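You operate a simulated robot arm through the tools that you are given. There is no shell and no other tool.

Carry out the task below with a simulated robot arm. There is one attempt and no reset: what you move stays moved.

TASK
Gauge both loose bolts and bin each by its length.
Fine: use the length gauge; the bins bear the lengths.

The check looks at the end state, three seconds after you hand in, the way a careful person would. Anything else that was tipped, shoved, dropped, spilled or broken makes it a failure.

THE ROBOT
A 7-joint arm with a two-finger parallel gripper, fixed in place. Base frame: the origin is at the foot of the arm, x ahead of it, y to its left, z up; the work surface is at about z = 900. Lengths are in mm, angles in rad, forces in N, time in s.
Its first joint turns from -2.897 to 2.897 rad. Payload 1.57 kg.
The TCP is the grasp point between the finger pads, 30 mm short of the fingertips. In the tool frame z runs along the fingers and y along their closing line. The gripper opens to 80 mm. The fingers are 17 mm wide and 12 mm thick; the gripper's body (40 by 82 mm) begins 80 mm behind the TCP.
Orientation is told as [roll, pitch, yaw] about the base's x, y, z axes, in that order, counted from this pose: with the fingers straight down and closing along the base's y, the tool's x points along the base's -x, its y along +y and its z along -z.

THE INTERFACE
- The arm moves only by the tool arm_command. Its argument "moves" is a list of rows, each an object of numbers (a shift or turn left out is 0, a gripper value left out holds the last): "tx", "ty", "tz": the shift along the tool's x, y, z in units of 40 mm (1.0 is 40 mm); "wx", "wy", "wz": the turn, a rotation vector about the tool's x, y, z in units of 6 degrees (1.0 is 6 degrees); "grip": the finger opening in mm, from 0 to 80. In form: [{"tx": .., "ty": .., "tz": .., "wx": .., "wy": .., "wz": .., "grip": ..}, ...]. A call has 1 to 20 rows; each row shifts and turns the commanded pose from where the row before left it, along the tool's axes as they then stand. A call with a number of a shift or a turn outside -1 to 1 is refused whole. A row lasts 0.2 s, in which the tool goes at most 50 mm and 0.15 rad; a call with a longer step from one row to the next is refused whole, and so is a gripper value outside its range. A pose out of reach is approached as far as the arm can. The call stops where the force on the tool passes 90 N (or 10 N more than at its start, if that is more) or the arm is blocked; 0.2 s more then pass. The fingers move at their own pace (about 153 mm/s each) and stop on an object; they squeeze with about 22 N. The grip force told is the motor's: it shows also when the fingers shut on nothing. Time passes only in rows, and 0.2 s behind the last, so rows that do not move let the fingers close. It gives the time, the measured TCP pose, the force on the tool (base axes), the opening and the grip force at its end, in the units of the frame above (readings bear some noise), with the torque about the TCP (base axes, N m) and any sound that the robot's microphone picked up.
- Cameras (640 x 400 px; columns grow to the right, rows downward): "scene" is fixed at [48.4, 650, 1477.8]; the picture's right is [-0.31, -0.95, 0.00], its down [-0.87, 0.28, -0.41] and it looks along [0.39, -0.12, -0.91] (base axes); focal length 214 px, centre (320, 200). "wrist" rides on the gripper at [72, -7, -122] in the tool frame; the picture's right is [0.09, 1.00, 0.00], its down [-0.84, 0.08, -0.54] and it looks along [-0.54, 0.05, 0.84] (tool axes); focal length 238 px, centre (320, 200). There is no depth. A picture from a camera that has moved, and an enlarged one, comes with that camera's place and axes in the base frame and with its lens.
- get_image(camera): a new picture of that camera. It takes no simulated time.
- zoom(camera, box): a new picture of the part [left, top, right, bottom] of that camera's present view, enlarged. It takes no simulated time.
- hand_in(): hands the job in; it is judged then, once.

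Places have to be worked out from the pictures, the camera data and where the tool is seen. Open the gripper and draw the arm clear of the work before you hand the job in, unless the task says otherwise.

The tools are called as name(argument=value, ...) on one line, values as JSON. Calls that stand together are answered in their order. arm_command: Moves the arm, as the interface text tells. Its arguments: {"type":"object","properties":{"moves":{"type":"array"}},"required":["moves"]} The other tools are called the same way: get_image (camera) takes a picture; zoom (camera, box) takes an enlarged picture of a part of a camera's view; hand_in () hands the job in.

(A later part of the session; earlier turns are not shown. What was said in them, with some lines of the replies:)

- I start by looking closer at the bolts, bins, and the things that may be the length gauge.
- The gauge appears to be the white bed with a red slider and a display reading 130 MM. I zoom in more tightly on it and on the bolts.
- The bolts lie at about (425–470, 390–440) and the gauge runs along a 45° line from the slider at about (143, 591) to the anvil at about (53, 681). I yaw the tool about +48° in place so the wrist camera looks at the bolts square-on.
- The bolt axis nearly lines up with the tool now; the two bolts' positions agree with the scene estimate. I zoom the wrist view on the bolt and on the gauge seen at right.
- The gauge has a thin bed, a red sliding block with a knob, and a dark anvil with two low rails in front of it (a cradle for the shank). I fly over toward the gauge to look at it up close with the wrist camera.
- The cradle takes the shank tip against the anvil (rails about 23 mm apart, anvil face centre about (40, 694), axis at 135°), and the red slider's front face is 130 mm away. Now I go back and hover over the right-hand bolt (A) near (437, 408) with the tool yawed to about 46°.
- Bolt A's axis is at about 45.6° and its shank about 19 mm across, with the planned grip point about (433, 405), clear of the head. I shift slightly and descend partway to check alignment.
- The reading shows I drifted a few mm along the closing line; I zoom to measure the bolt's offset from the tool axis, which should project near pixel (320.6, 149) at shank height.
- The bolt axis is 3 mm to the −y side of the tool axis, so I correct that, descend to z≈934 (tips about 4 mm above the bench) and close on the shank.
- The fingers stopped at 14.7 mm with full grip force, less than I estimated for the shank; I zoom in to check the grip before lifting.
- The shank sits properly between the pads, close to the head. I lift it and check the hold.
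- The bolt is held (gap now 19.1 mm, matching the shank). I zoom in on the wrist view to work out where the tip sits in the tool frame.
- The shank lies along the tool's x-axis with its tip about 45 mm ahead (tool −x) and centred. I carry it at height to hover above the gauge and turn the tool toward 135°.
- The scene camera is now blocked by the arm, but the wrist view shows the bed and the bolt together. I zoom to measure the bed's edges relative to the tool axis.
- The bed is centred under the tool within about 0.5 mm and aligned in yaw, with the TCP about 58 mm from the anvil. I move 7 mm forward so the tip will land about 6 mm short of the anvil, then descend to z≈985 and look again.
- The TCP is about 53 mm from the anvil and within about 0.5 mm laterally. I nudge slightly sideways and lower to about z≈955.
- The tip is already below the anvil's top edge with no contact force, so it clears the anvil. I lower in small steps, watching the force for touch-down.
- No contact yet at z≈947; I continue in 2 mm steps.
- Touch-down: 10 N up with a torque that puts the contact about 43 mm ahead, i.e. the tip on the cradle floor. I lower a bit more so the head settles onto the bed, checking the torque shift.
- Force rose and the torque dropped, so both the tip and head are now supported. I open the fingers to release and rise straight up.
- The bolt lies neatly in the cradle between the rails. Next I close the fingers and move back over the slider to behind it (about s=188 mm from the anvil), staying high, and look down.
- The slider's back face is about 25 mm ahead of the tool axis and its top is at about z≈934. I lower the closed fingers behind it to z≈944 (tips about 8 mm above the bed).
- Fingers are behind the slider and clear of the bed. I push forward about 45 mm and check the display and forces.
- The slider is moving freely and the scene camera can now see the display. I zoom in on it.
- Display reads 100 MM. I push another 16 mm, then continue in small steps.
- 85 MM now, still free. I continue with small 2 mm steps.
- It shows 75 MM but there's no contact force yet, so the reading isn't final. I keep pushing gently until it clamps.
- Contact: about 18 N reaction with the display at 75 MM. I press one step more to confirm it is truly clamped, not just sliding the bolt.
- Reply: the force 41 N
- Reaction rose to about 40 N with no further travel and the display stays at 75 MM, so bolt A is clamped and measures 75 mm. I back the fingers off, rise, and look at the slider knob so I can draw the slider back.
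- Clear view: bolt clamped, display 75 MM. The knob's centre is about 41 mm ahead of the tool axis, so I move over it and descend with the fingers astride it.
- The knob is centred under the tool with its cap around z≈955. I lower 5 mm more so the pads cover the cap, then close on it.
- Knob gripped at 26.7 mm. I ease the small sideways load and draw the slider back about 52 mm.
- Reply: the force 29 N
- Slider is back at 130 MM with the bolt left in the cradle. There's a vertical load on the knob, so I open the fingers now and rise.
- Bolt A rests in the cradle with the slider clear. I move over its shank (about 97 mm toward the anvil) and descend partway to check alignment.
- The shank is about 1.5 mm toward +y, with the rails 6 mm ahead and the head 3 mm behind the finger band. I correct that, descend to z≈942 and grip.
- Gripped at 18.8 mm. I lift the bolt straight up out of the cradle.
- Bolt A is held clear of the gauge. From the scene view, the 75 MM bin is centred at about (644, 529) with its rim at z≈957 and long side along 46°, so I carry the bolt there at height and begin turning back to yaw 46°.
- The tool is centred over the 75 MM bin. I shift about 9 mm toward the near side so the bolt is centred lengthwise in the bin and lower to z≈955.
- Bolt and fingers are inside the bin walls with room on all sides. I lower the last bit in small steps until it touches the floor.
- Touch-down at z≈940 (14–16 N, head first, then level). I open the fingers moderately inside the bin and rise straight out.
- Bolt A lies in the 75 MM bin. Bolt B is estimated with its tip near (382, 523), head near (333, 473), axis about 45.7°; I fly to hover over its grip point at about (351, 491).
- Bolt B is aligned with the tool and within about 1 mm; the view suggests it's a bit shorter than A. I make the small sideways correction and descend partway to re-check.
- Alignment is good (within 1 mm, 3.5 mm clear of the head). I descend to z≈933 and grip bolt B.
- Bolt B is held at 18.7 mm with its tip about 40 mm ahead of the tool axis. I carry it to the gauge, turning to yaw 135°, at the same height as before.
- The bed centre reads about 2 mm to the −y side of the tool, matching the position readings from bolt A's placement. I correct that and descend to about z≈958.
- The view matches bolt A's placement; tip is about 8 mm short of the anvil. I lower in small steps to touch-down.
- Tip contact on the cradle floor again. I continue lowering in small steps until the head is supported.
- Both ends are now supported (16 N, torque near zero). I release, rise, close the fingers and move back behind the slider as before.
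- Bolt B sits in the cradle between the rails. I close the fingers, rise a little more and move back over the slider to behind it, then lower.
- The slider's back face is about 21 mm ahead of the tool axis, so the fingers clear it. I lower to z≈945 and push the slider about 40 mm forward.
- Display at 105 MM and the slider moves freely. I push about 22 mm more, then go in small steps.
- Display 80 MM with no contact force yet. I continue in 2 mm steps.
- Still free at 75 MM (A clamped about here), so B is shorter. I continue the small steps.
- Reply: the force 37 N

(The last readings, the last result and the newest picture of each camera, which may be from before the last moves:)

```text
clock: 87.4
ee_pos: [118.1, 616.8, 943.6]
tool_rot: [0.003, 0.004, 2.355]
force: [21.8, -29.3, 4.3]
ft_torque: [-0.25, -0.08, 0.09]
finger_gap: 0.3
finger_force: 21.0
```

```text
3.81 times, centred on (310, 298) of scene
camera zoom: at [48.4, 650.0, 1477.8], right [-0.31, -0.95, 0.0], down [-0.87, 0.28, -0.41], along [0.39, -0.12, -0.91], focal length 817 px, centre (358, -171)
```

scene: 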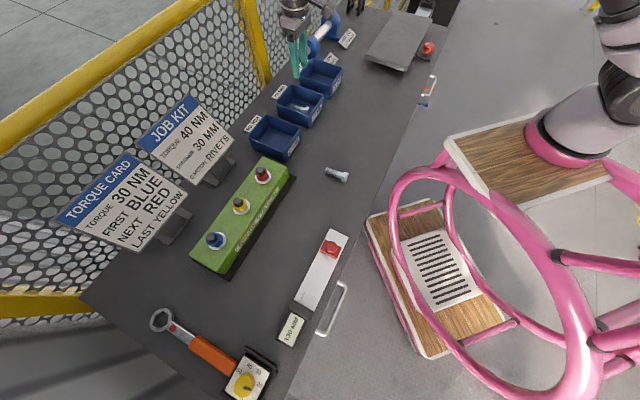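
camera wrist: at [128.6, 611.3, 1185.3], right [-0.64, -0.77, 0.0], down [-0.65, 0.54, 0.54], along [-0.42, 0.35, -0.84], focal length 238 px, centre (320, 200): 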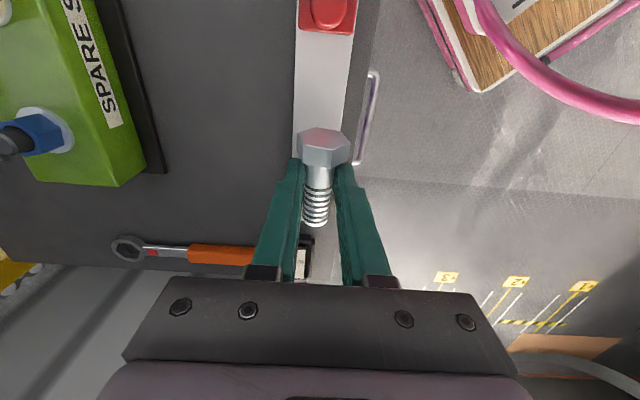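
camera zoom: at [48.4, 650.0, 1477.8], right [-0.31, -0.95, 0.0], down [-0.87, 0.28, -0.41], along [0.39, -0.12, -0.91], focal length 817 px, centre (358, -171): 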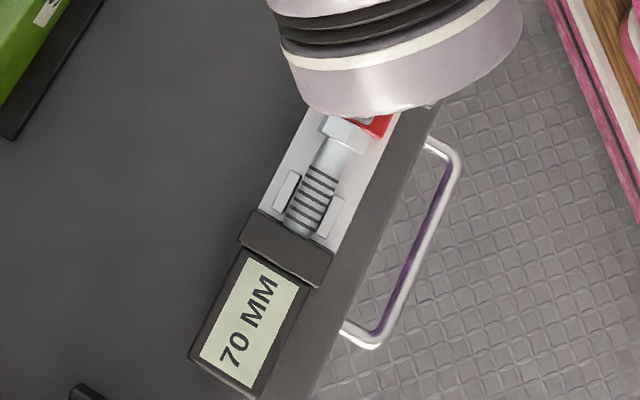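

Clamped at about 36 N with the display at 70 MM, so bolt B measures 70 mm. I back off, rise, and set up to draw the slider back by its knob as before.

arm_command(moves=[{"tx": 0.3}, {"tx": 0.3}, {"tz": -1}, {"tz": -1}, {"tz": -0.7, "grip": 60}, {}])

zoom(camera="wrist", box=[250, 90, 400, 290])

zoom(camera="scene", box=[270, 245, 350, 350])

```text
clock: 88.8
ee_pos: [134.2, 601.1, 1053.3]
tool_rot: [0.0, 0.001, 2.355]
force: [-1.0, 0.5, 0.7]
ft_torque: [-0.02, 0.0, 0.0]
finger_gap: 59.8
finger_force: 0.1
```

```text
2.00 times, centred on (325, 190) of wrist
camera zoom: at [188.6, 555.5, 1174.8], right [-0.64, -0.77, 0.0], down [-0.65, 0.54, 0.54], along [-0.42, 0.35, -0.84], focal length 477 px, centre (310, 220)
```

zoom: 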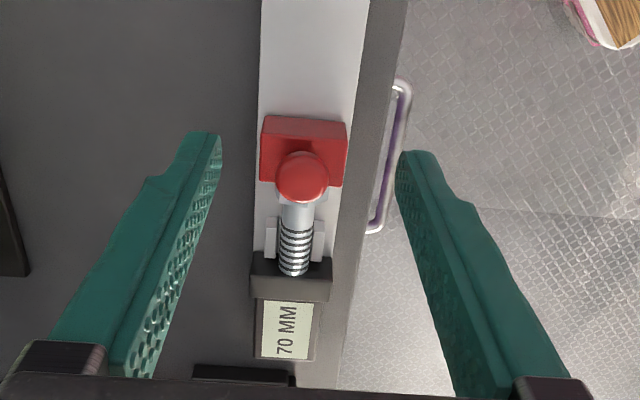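

```text
3.81 times, centred on (310, 298) of scene
camera zoom: at [48.4, 650.0, 1477.8], right [-0.31, -0.95, 0.0], down [-0.87, 0.28, -0.41], along [0.39, -0.12, -0.91], focal length 817 px, centre (358, -171)
```

zoom: 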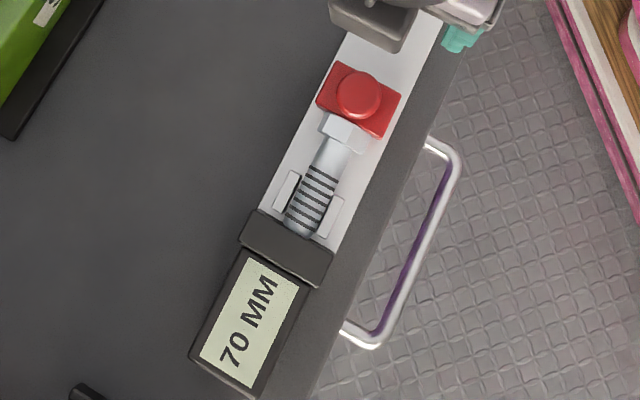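

Same picture with 70 MM. The knob's centre is about 42 mm ahead of the tool axis; I move over it, descend astride it and grip.

arm_command(moves=[{"tx": -0.5, "ty": 0.01}, {"tx": -0.55}, {"tz": 0.7}, {"tz": 0.6}, {"tz": 0.5}, {"tz": 0.15}, {}])

zoom(camera="wrist", box=[240, 80, 400, 290])

```text
clock: 90.4
ee_pos: [104.3, 632.5, 975.7]
tool_rot: [-0.002, 0.0, 2.357]
force: [0.6, 0.0, 0.2]
ft_torque: [0.01, 0.0, -0.02]
finger_gap: 60.1
finger_force: 0.1
```

```text
1.90 times, centred on (320, 185) of wrist
camera zoom: at [159.0, 585.7, 1097.3], right [-0.64, -0.77, 0.0], down [-0.65, 0.54, 0.54], along [-0.42, 0.35, -0.84], focal length 454 px, centre (320, 229)
```

zoom: 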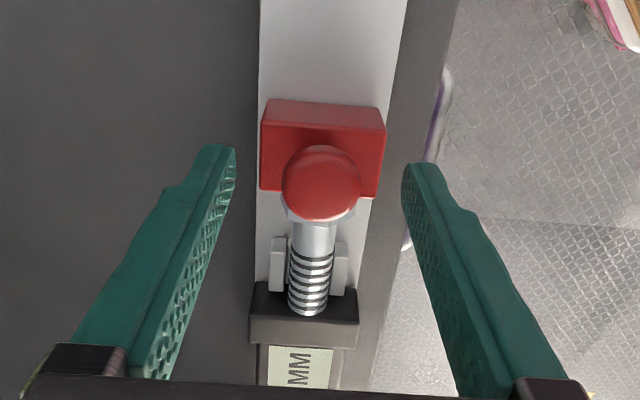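

The knob is centred between the fingers. I grip it and draw the slider back about 57 mm.

arm_command(moves=[{"grip": 22}, {"grip": 18}, {"grip": 18}, {}, {"tx": 0.1}, {"tx": 0.19}, {"tx": 0.19}, {"tx": 0.19}, {"tx": 0.19}, {"tx": 0.19}, {"tx": 0.19}, {"tx": 0.19}, {}])

zoom(camera="scene", box=[270, 245, 350, 350])

```text
clock: 93.2
ee_pos: [144.6, 589.7, 974.8]
tool_rot: [-0.003, -0.001, 2.355]
force: [4.2, 5.2, 15.9]
ft_torque: [0.14, -0.07, -0.04]
finger_gap: 26.8
finger_force: 38.1
```

```text
3.81 times, centred on (310, 298) of scene
camera zoom: at [48.4, 650.0, 1477.8], right [-0.31, -0.95, 0.0], down [-0.87, 0.28, -0.41], along [0.39, -0.12, -0.91], focal length 817 px, centre (358, -171)
```

zoom: 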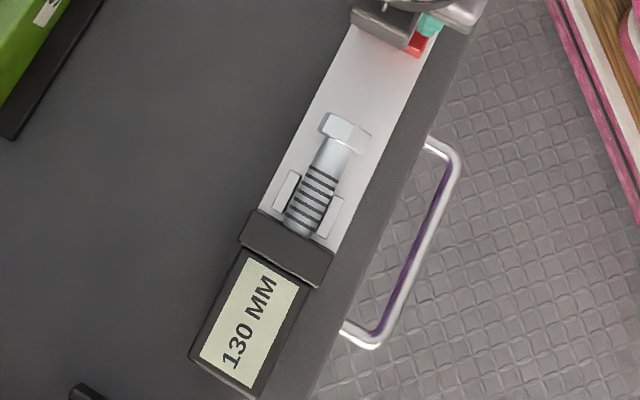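

Slider is back at 130 MM. I open, rise, and move over bolt B's shank (about 99 mm toward the anvil), then descend partway to check.

arm_command(moves=[{"grip": 50}, {"grip": 50}, {"tz": -0.4}, {"tz": -0.8}, {"tz": -0.8}, {"tx": -0.82}, {"tx": -0.83}, {"tx": -0.83}, {"tz": 0.8}, {"tz": 0.8}, {"tz": 0.5}, {}])

zoom(camera="wrist", box=[240, 90, 400, 290])

```text
clock: 95.8
ee_pos: [73.8, 659.5, 969.6]
tool_rot: [0.0, 0.002, 2.357]
force: [-0.1, 0.4, 0.8]
ft_torque: [0.01, 0.0, 0.02]
finger_gap: 49.8
finger_force: 0.1
```

```text
2.00 times, centred on (320, 190) of wrist
camera zoom: at [128.8, 613.7, 1091.6], right [-0.64, -0.77, 0.0], down [-0.65, 0.54, 0.54], along [-0.42, 0.35, -0.84], focal length 477 px, centre (320, 220)
```

zoom: 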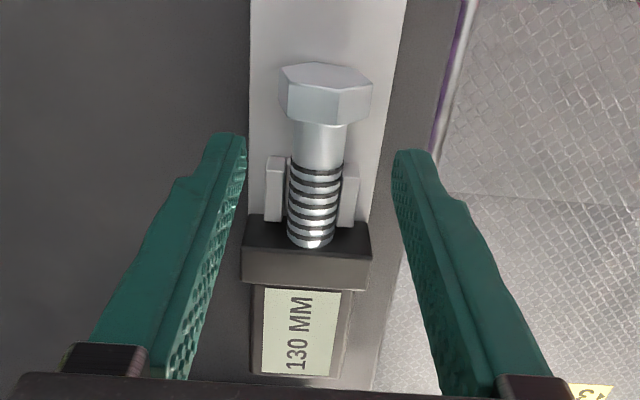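

The shank is centred; the finger band fits between the rails and the head with about 2 mm either side after a 1 mm shift back. I descend and close.

arm_command(moves=[{"tx": 0.025}, {"tz": 0.35}, {"tz": 0.28}, {}, {"grip": 14}, {"grip": 14}, {"grip": 14}, {}])

zoom(camera="wrist", box=[240, 90, 400, 290])

```text
clock: 97.6
ee_pos: [75.3, 659.9, 945.9]
tool_rot: [0.001, 0.0, 2.355]
force: [-0.6, 0.4, 0.2]
ft_torque: [0.01, 0.0, -0.02]
finger_gap: 19.0
finger_force: 22.1
```

```text
2.00 times, centred on (320, 190) of wrist
camera zoom: at [129.5, 613.4, 1066.9], right [-0.64, -0.77, 0.0], down [-0.65, 0.54, 0.54], along [-0.42, 0.35, -0.84], focal length 477 px, centre (320, 220)
```

zoom: 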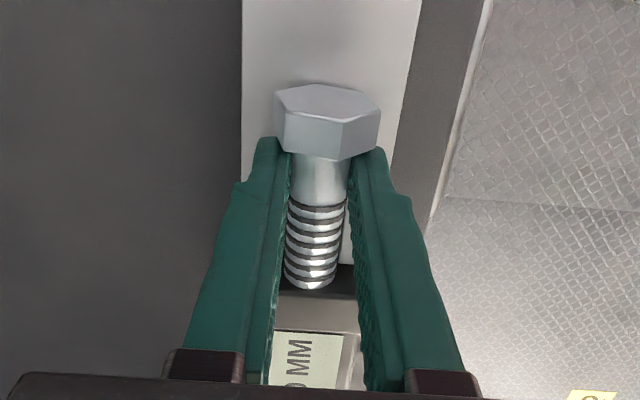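

Clean grip at 19.0 mm with no side load. I lift bolt B straight up out of the cradle.

arm_command(moves=[{"tz": -0.2}, {"tz": -0.5}, {"tz": -0.8}, {"tz": -1}, {"tz": -1}, {}])

get_image(camera="wrist")

zoom(camera="scene", box=[260, 20, 400, 150])

```text
clock: 99.0
ee_pos: [76.8, 661.5, 1084.3]
tool_rot: [0.0, 0.002, 2.355]
force: [-1.0, -0.1, -1.7]
ft_torque: [-0.06, 0.0, 0.0]
finger_gap: 19.0
finger_force: 21.8
```

```text
taken
camera wrist: at [131.4, 615.6, 1206.3], right [-0.64, -0.77, 0.0], down [-0.65, 0.54, 0.54], along [-0.42, 0.35, -0.84], focal length 238 px, centre (320, 200)
```

wrist: 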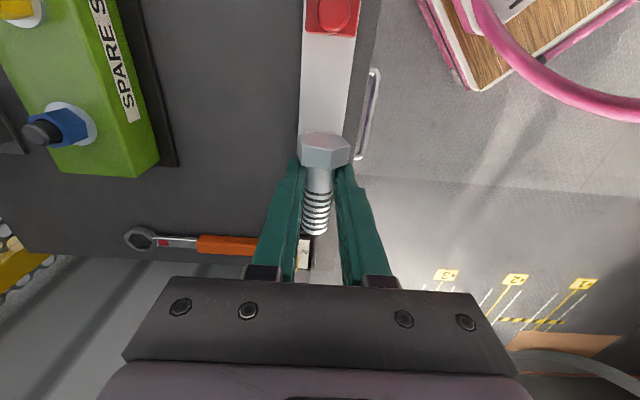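

```text
3.08 times, centred on (330, 85) of scene
camera zoom: at [48.4, 650.0, 1477.8], right [-0.31, -0.95, 0.0], down [-0.87, 0.28, -0.41], along [0.39, -0.12, -0.91], focal length 660 px, centre (289, 554)
```

zoom: 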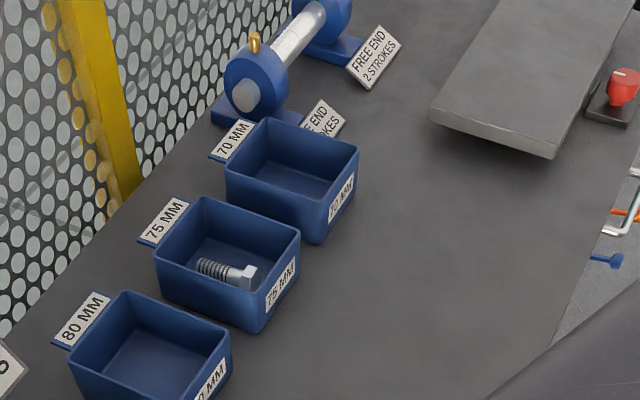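

Bolt B is held clear and bolt A is visible in the 75 MM bin. The 70 MM bin is centred at about (752, 421); I carry B there at height and turn back to yaw 46°.

arm_command(moves=[{"tx": 0.5, "ty": -0.238}, {"tx": 0.95, "ty": -0.452}, {"tx": 0.95, "ty": -0.452}, {"tx": 0.95, "ty": -0.452}, {"tx": 0.95, "ty": -0.452}, {"tx": 0.95, "ty": -0.452}, {"tx": 0.95, "ty": -0.452}, {"tx": 0.95, "ty": -0.452}, {"tx": 0.95, "ty": -0.452}, {"tx": 0.95, "ty": -0.452}, {"tx": 0.95, "ty": -0.452}, {"tx": 0.95, "ty": -0.452}, {"tx": 0.95, "ty": -0.452}, {"tx": 0.95, "ty": -0.452}, {"tx": 0.95, "ty": -0.452}, {"tx": 0.95, "ty": -0.452}, {"tx": 0.95, "ty": -0.452}, {"tx": 0.47, "ty": -0.22}, {"wz": 1}, {"wz": 1}])

arm_command(moves=[{"wz": 1}, {"wz": 1}, {"wz": 1}, {"wz": 1}, {"wz": 1}, {"wz": 1}, {"wz": 1}, {"wz": 1}, {"wz": 1}, {"wz": 1}, {"wz": 1}, {"wz": 1}, {"wz": 0.8}, {}])

get_image(camera="wrist")

get_image(camera="scene")

```text
clock: 103.2
ee_pos: [749.4, 420.4, 1084.0]
tool_rot: [0.001, 0.0, 2.144]
force: [0.4, -0.4, -2.1]
ft_torque: [0.0, 0.01, 0.02]
finger_gap: 18.8
finger_force: 21.6
```

```text
clock: 106.2
ee_pos: [749.1, 419.8, 1085.0]
tool_rot: [0.001, 0.001, 0.804]
force: [-0.1, -0.1, -2.1]
ft_torque: [-0.01, 0.04, -0.01]
finger_gap: 18.9
finger_force: 22.5
```

```text
taken
camera wrist: at [703.4, 363.7, 1206.6], right [-0.78, 0.62, 0.0], down [0.52, 0.66, 0.54], along [0.34, 0.42, -0.84], focal length 238 px, centre (320, 200)
```

wrist: 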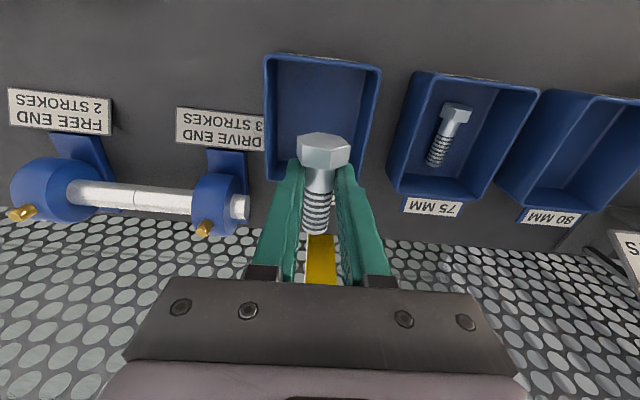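

```text
taken
```

scene: 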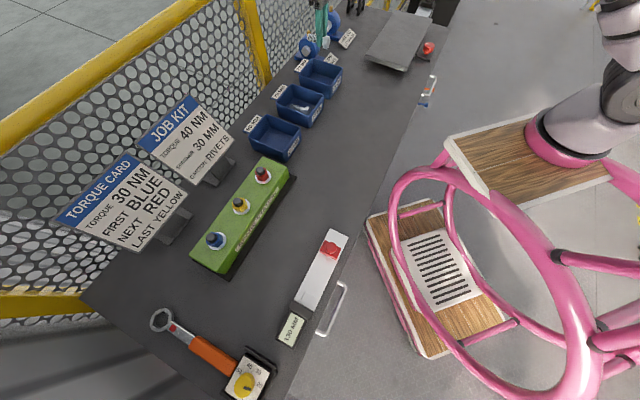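

The tool is over the 70 MM bin, about 4 mm off laterally. I correct that, centre the bolt lengthwise, and lower to z≈955.

arm_command(moves=[{"tx": 0.22, "ty": -0.1}, {"tz": 0.8}, {"tz": 0.8}, {"tz": 0.8}, {"tz": 0.5}, {"tz": 0.3}, {}])

get_image(camera="wrist")

```text
clock: 107.8
ee_pos: [745.4, 410.1, 956.4]
tool_rot: [0.0, 0.0, 0.807]
force: [0.9, 1.5, -2.4]
ft_torque: [0.01, -0.01, -0.01]
finger_gap: 19.1
finger_force: 22.0
```

```text
taken
camera wrist: at [699.9, 353.6, 1077.9], right [-0.78, 0.62, 0.0], down [0.52, 0.66, 0.54], along [0.34, 0.42, -0.84], focal length 238 px, centre (320, 200)
```

wrist: 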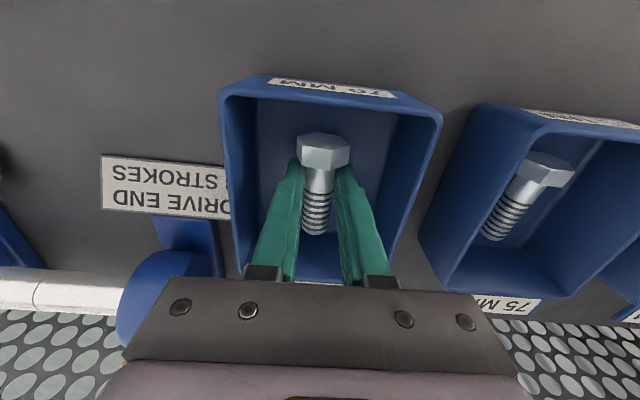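

Bolt and fingers are inside the bin with clearance. I lower in small steps until touch-down.

arm_command(moves=[{"tz": 0.1}, {"tz": 0.05}, {}])

arm_command(moves=[{"tz": 0.05}, {}])

arm_command(moves=[{"tz": 0.05}, {}])

```text
clock: 108.6
ee_pos: [745.6, 411.9, 951.5]
tool_rot: [0.0, 0.0, 0.807]
force: [0.7, 0.2, -1.9]
ft_torque: [0.02, 0.01, -0.06]
finger_gap: 18.7
finger_force: 22.3
```

```text
clock: 109.2
ee_pos: [745.4, 410.2, 947.4]
tool_rot: [0.0, 0.001, 0.805]
force: [-0.6, 0.0, -2.1]
ft_torque: [-0.01, 0.0, 0.02]
finger_gap: 18.8
finger_force: 22.0
```

```text
clock: 109.8
ee_pos: [746.3, 412.3, 947.6]
tool_rot: [0.001, -0.001, 0.808]
force: [-0.1, -0.2, -0.9]
ft_torque: [0.02, 0.0, -0.03]
finger_gap: 18.9
finger_force: 22.6
```

arm_command(moves=[{"tz": 0.05}, {}])

arm_command(moves=[{"tz": 0.04}, {}])

```text
clock: 110.4
ee_pos: [745.0, 411.5, 943.5]
tool_rot: [0.0, 0.001, 0.806]
force: [-0.4, 0.3, -1.7]
ft_torque: [-0.05, 0.0, 0.0]
finger_gap: 18.8
finger_force: 21.9
```

```text
clock: 111.0
ee_pos: [746.2, 411.8, 943.2]
tool_rot: [0.0, -0.001, 0.807]
force: [0.0, -0.2, 0.8]
ft_torque: [-0.1, 0.06, 0.02]
finger_gap: 19.0
finger_force: 22.4
```

Just touching (torque appears as the head meets the floor). One or two more small steps to settle it, then release.

arm_command(moves=[{"tz": 0.05}, {}])

arm_command(moves=[{"tz": 0.04}, {}])

```text
clock: 111.6
ee_pos: [746.2, 411.0, 942.1]
tool_rot: [0.001, -0.002, 0.805]
force: [-4.3, 0.3, 14.6]
ft_torque: [-0.25, 0.28, -0.07]
finger_gap: 18.7
finger_force: 22.7
```

```text
clock: 112.2
ee_pos: [745.8, 412.0, 940.9]
tool_rot: [0.001, -0.003, 0.806]
force: [0.8, 3.0, 15.6]
ft_torque: [-0.14, 0.05, -0.03]
finger_gap: 19.0
finger_force: 22.6
```

The bolt is resting on the bin floor. I open moderately, rise straight out, and check.

arm_command(moves=[{"grip": 36}, {"grip": 36}, {"tz": -0.3}, {"tz": -0.8}, {"tz": -1}, {"tz": -1}, {"tz": -1}, {}])

get_image(camera="wrist")

get_image(camera="scene")

```text
clock: 114.0
ee_pos: [744.0, 409.3, 1106.9]
tool_rot: [-0.001, 0.001, 0.805]
force: [-0.1, -0.3, 0.4]
ft_torque: [0.0, 0.0, -0.02]
finger_gap: 36.0
finger_force: 0.0
```

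```text
taken
camera wrist: at [699.3, 353.5, 1227.8], right [-0.78, 0.62, 0.0], down [0.52, 0.66, 0.54], along [0.34, 0.42, -0.84], focal length 238 px, centre (320, 200)
```

wrist: 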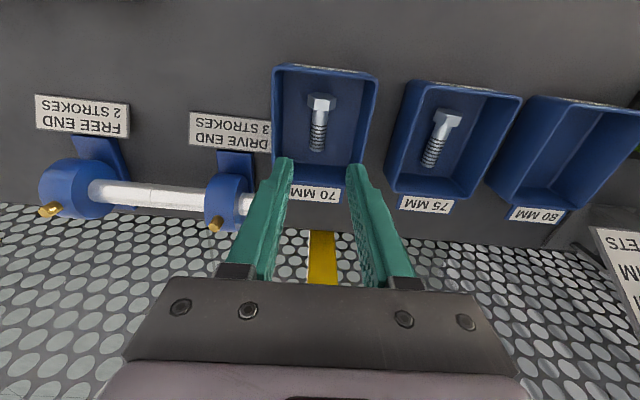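

```text
taken
```

scene: 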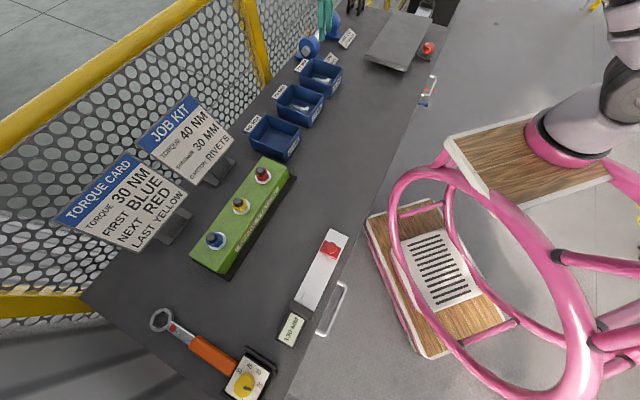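

Both bolts are in their bins (B in 70 MM, A in 75 MM) and nothing else has moved. I draw the arm back clear to near its starting pose with the gripper open.

arm_command(moves=[{"tz": -0.9, "grip": 80}, {"tx": 0.83, "ty": 0.48}, {"tx": 0.83, "ty": 0.48}, {"tx": 0.83, "ty": 0.48}, {"tx": 0.83, "ty": 0.48}, {"tx": 0.83, "ty": 0.48}, {"tx": 0.83, "ty": 0.48}, {"tx": 0.83, "ty": 0.48}, {"tx": 0.83, "ty": 0.48}, {"tx": 0.83, "ty": 0.48}, {"tx": 0.83, "ty": 0.48}, {}])

get_image(camera="scene")

zoom(camera="scene", box=[230, 20, 370, 170])

zoom(camera="scene", box=[230, 220, 380, 390])

```text
clock: 116.6
ee_pos: [376.8, 301.1, 1142.7]
tool_rot: [0.002, -0.001, 0.808]
force: [0.8, 0.2, -0.6]
ft_torque: [0.04, 0.04, -0.03]
finger_gap: 79.9
finger_force: 0.0
```

```text
taken
```

scene: 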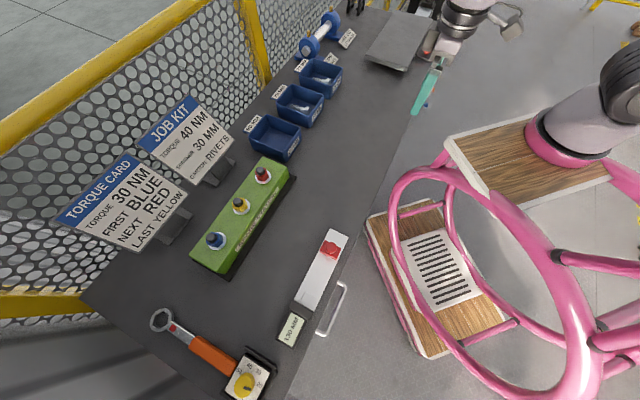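

```text
2.67 times, centred on (300, 95) of scene
camera zoom: at [48.4, 650.0, 1477.8], right [-0.31, -0.95, 0.0], down [-0.87, 0.28, -0.41], along [0.39, -0.12, -0.91], focal length 572 px, centre (373, 480)
```

zoom: 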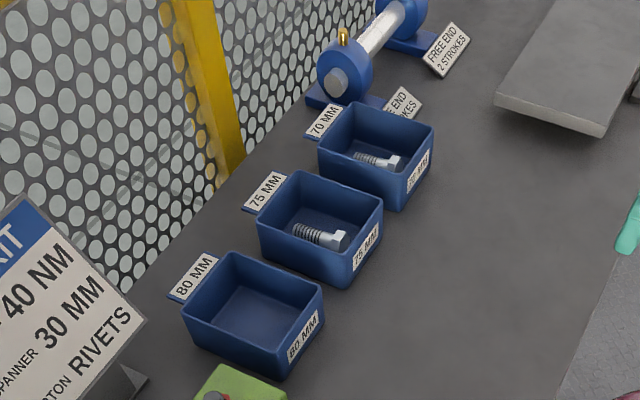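

```text
2.35 times, centred on (305, 305) of scene
camera zoom: at [48.4, 650.0, 1477.8], right [-0.31, -0.95, 0.0], down [-0.87, 0.28, -0.41], along [0.39, -0.12, -0.91], focal length 505 px, centre (355, -47)
```

zoom: 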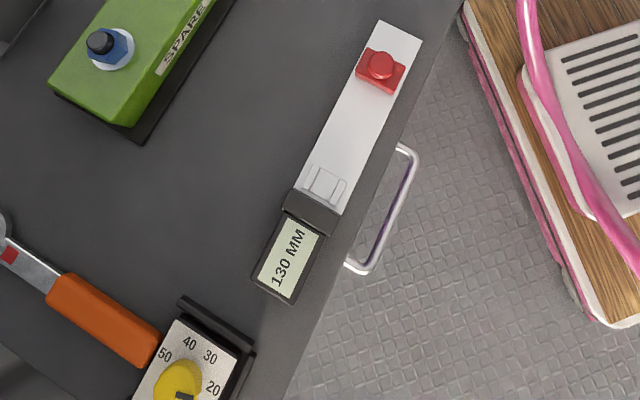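

The 75 mm bolt is in the 75 MM bin and the 70 mm bolt is in the 70 MM bin. The gauge is back at 130 MM in its place, everything else is undisturbed, and the arm is clear with the gripper open, so I hand in.

hand_in()

```text
The job is handed in.
```

I gauged both bolts and put each in the bin for its length; the job is handed in, and I haven't seen the check's result.

| Bolt | Gauge reading | Bin |
|---|---|---|
| A (the one farther from the gauge) | 75 mm | 75 MM |
| B (the one nearer the gauge) | 70 mm | 70 MM |

- **Readings:** I took each one with the bolt clamped between the anvil and the slider, at about 35–40 N. The gauge's display seems to step in 5 mm.
- **Final state:** The slider is back at 130 MM. In the last pictures nothing else on the bench looks moved. The gripper is open and the arm is drawn back near its starting position.
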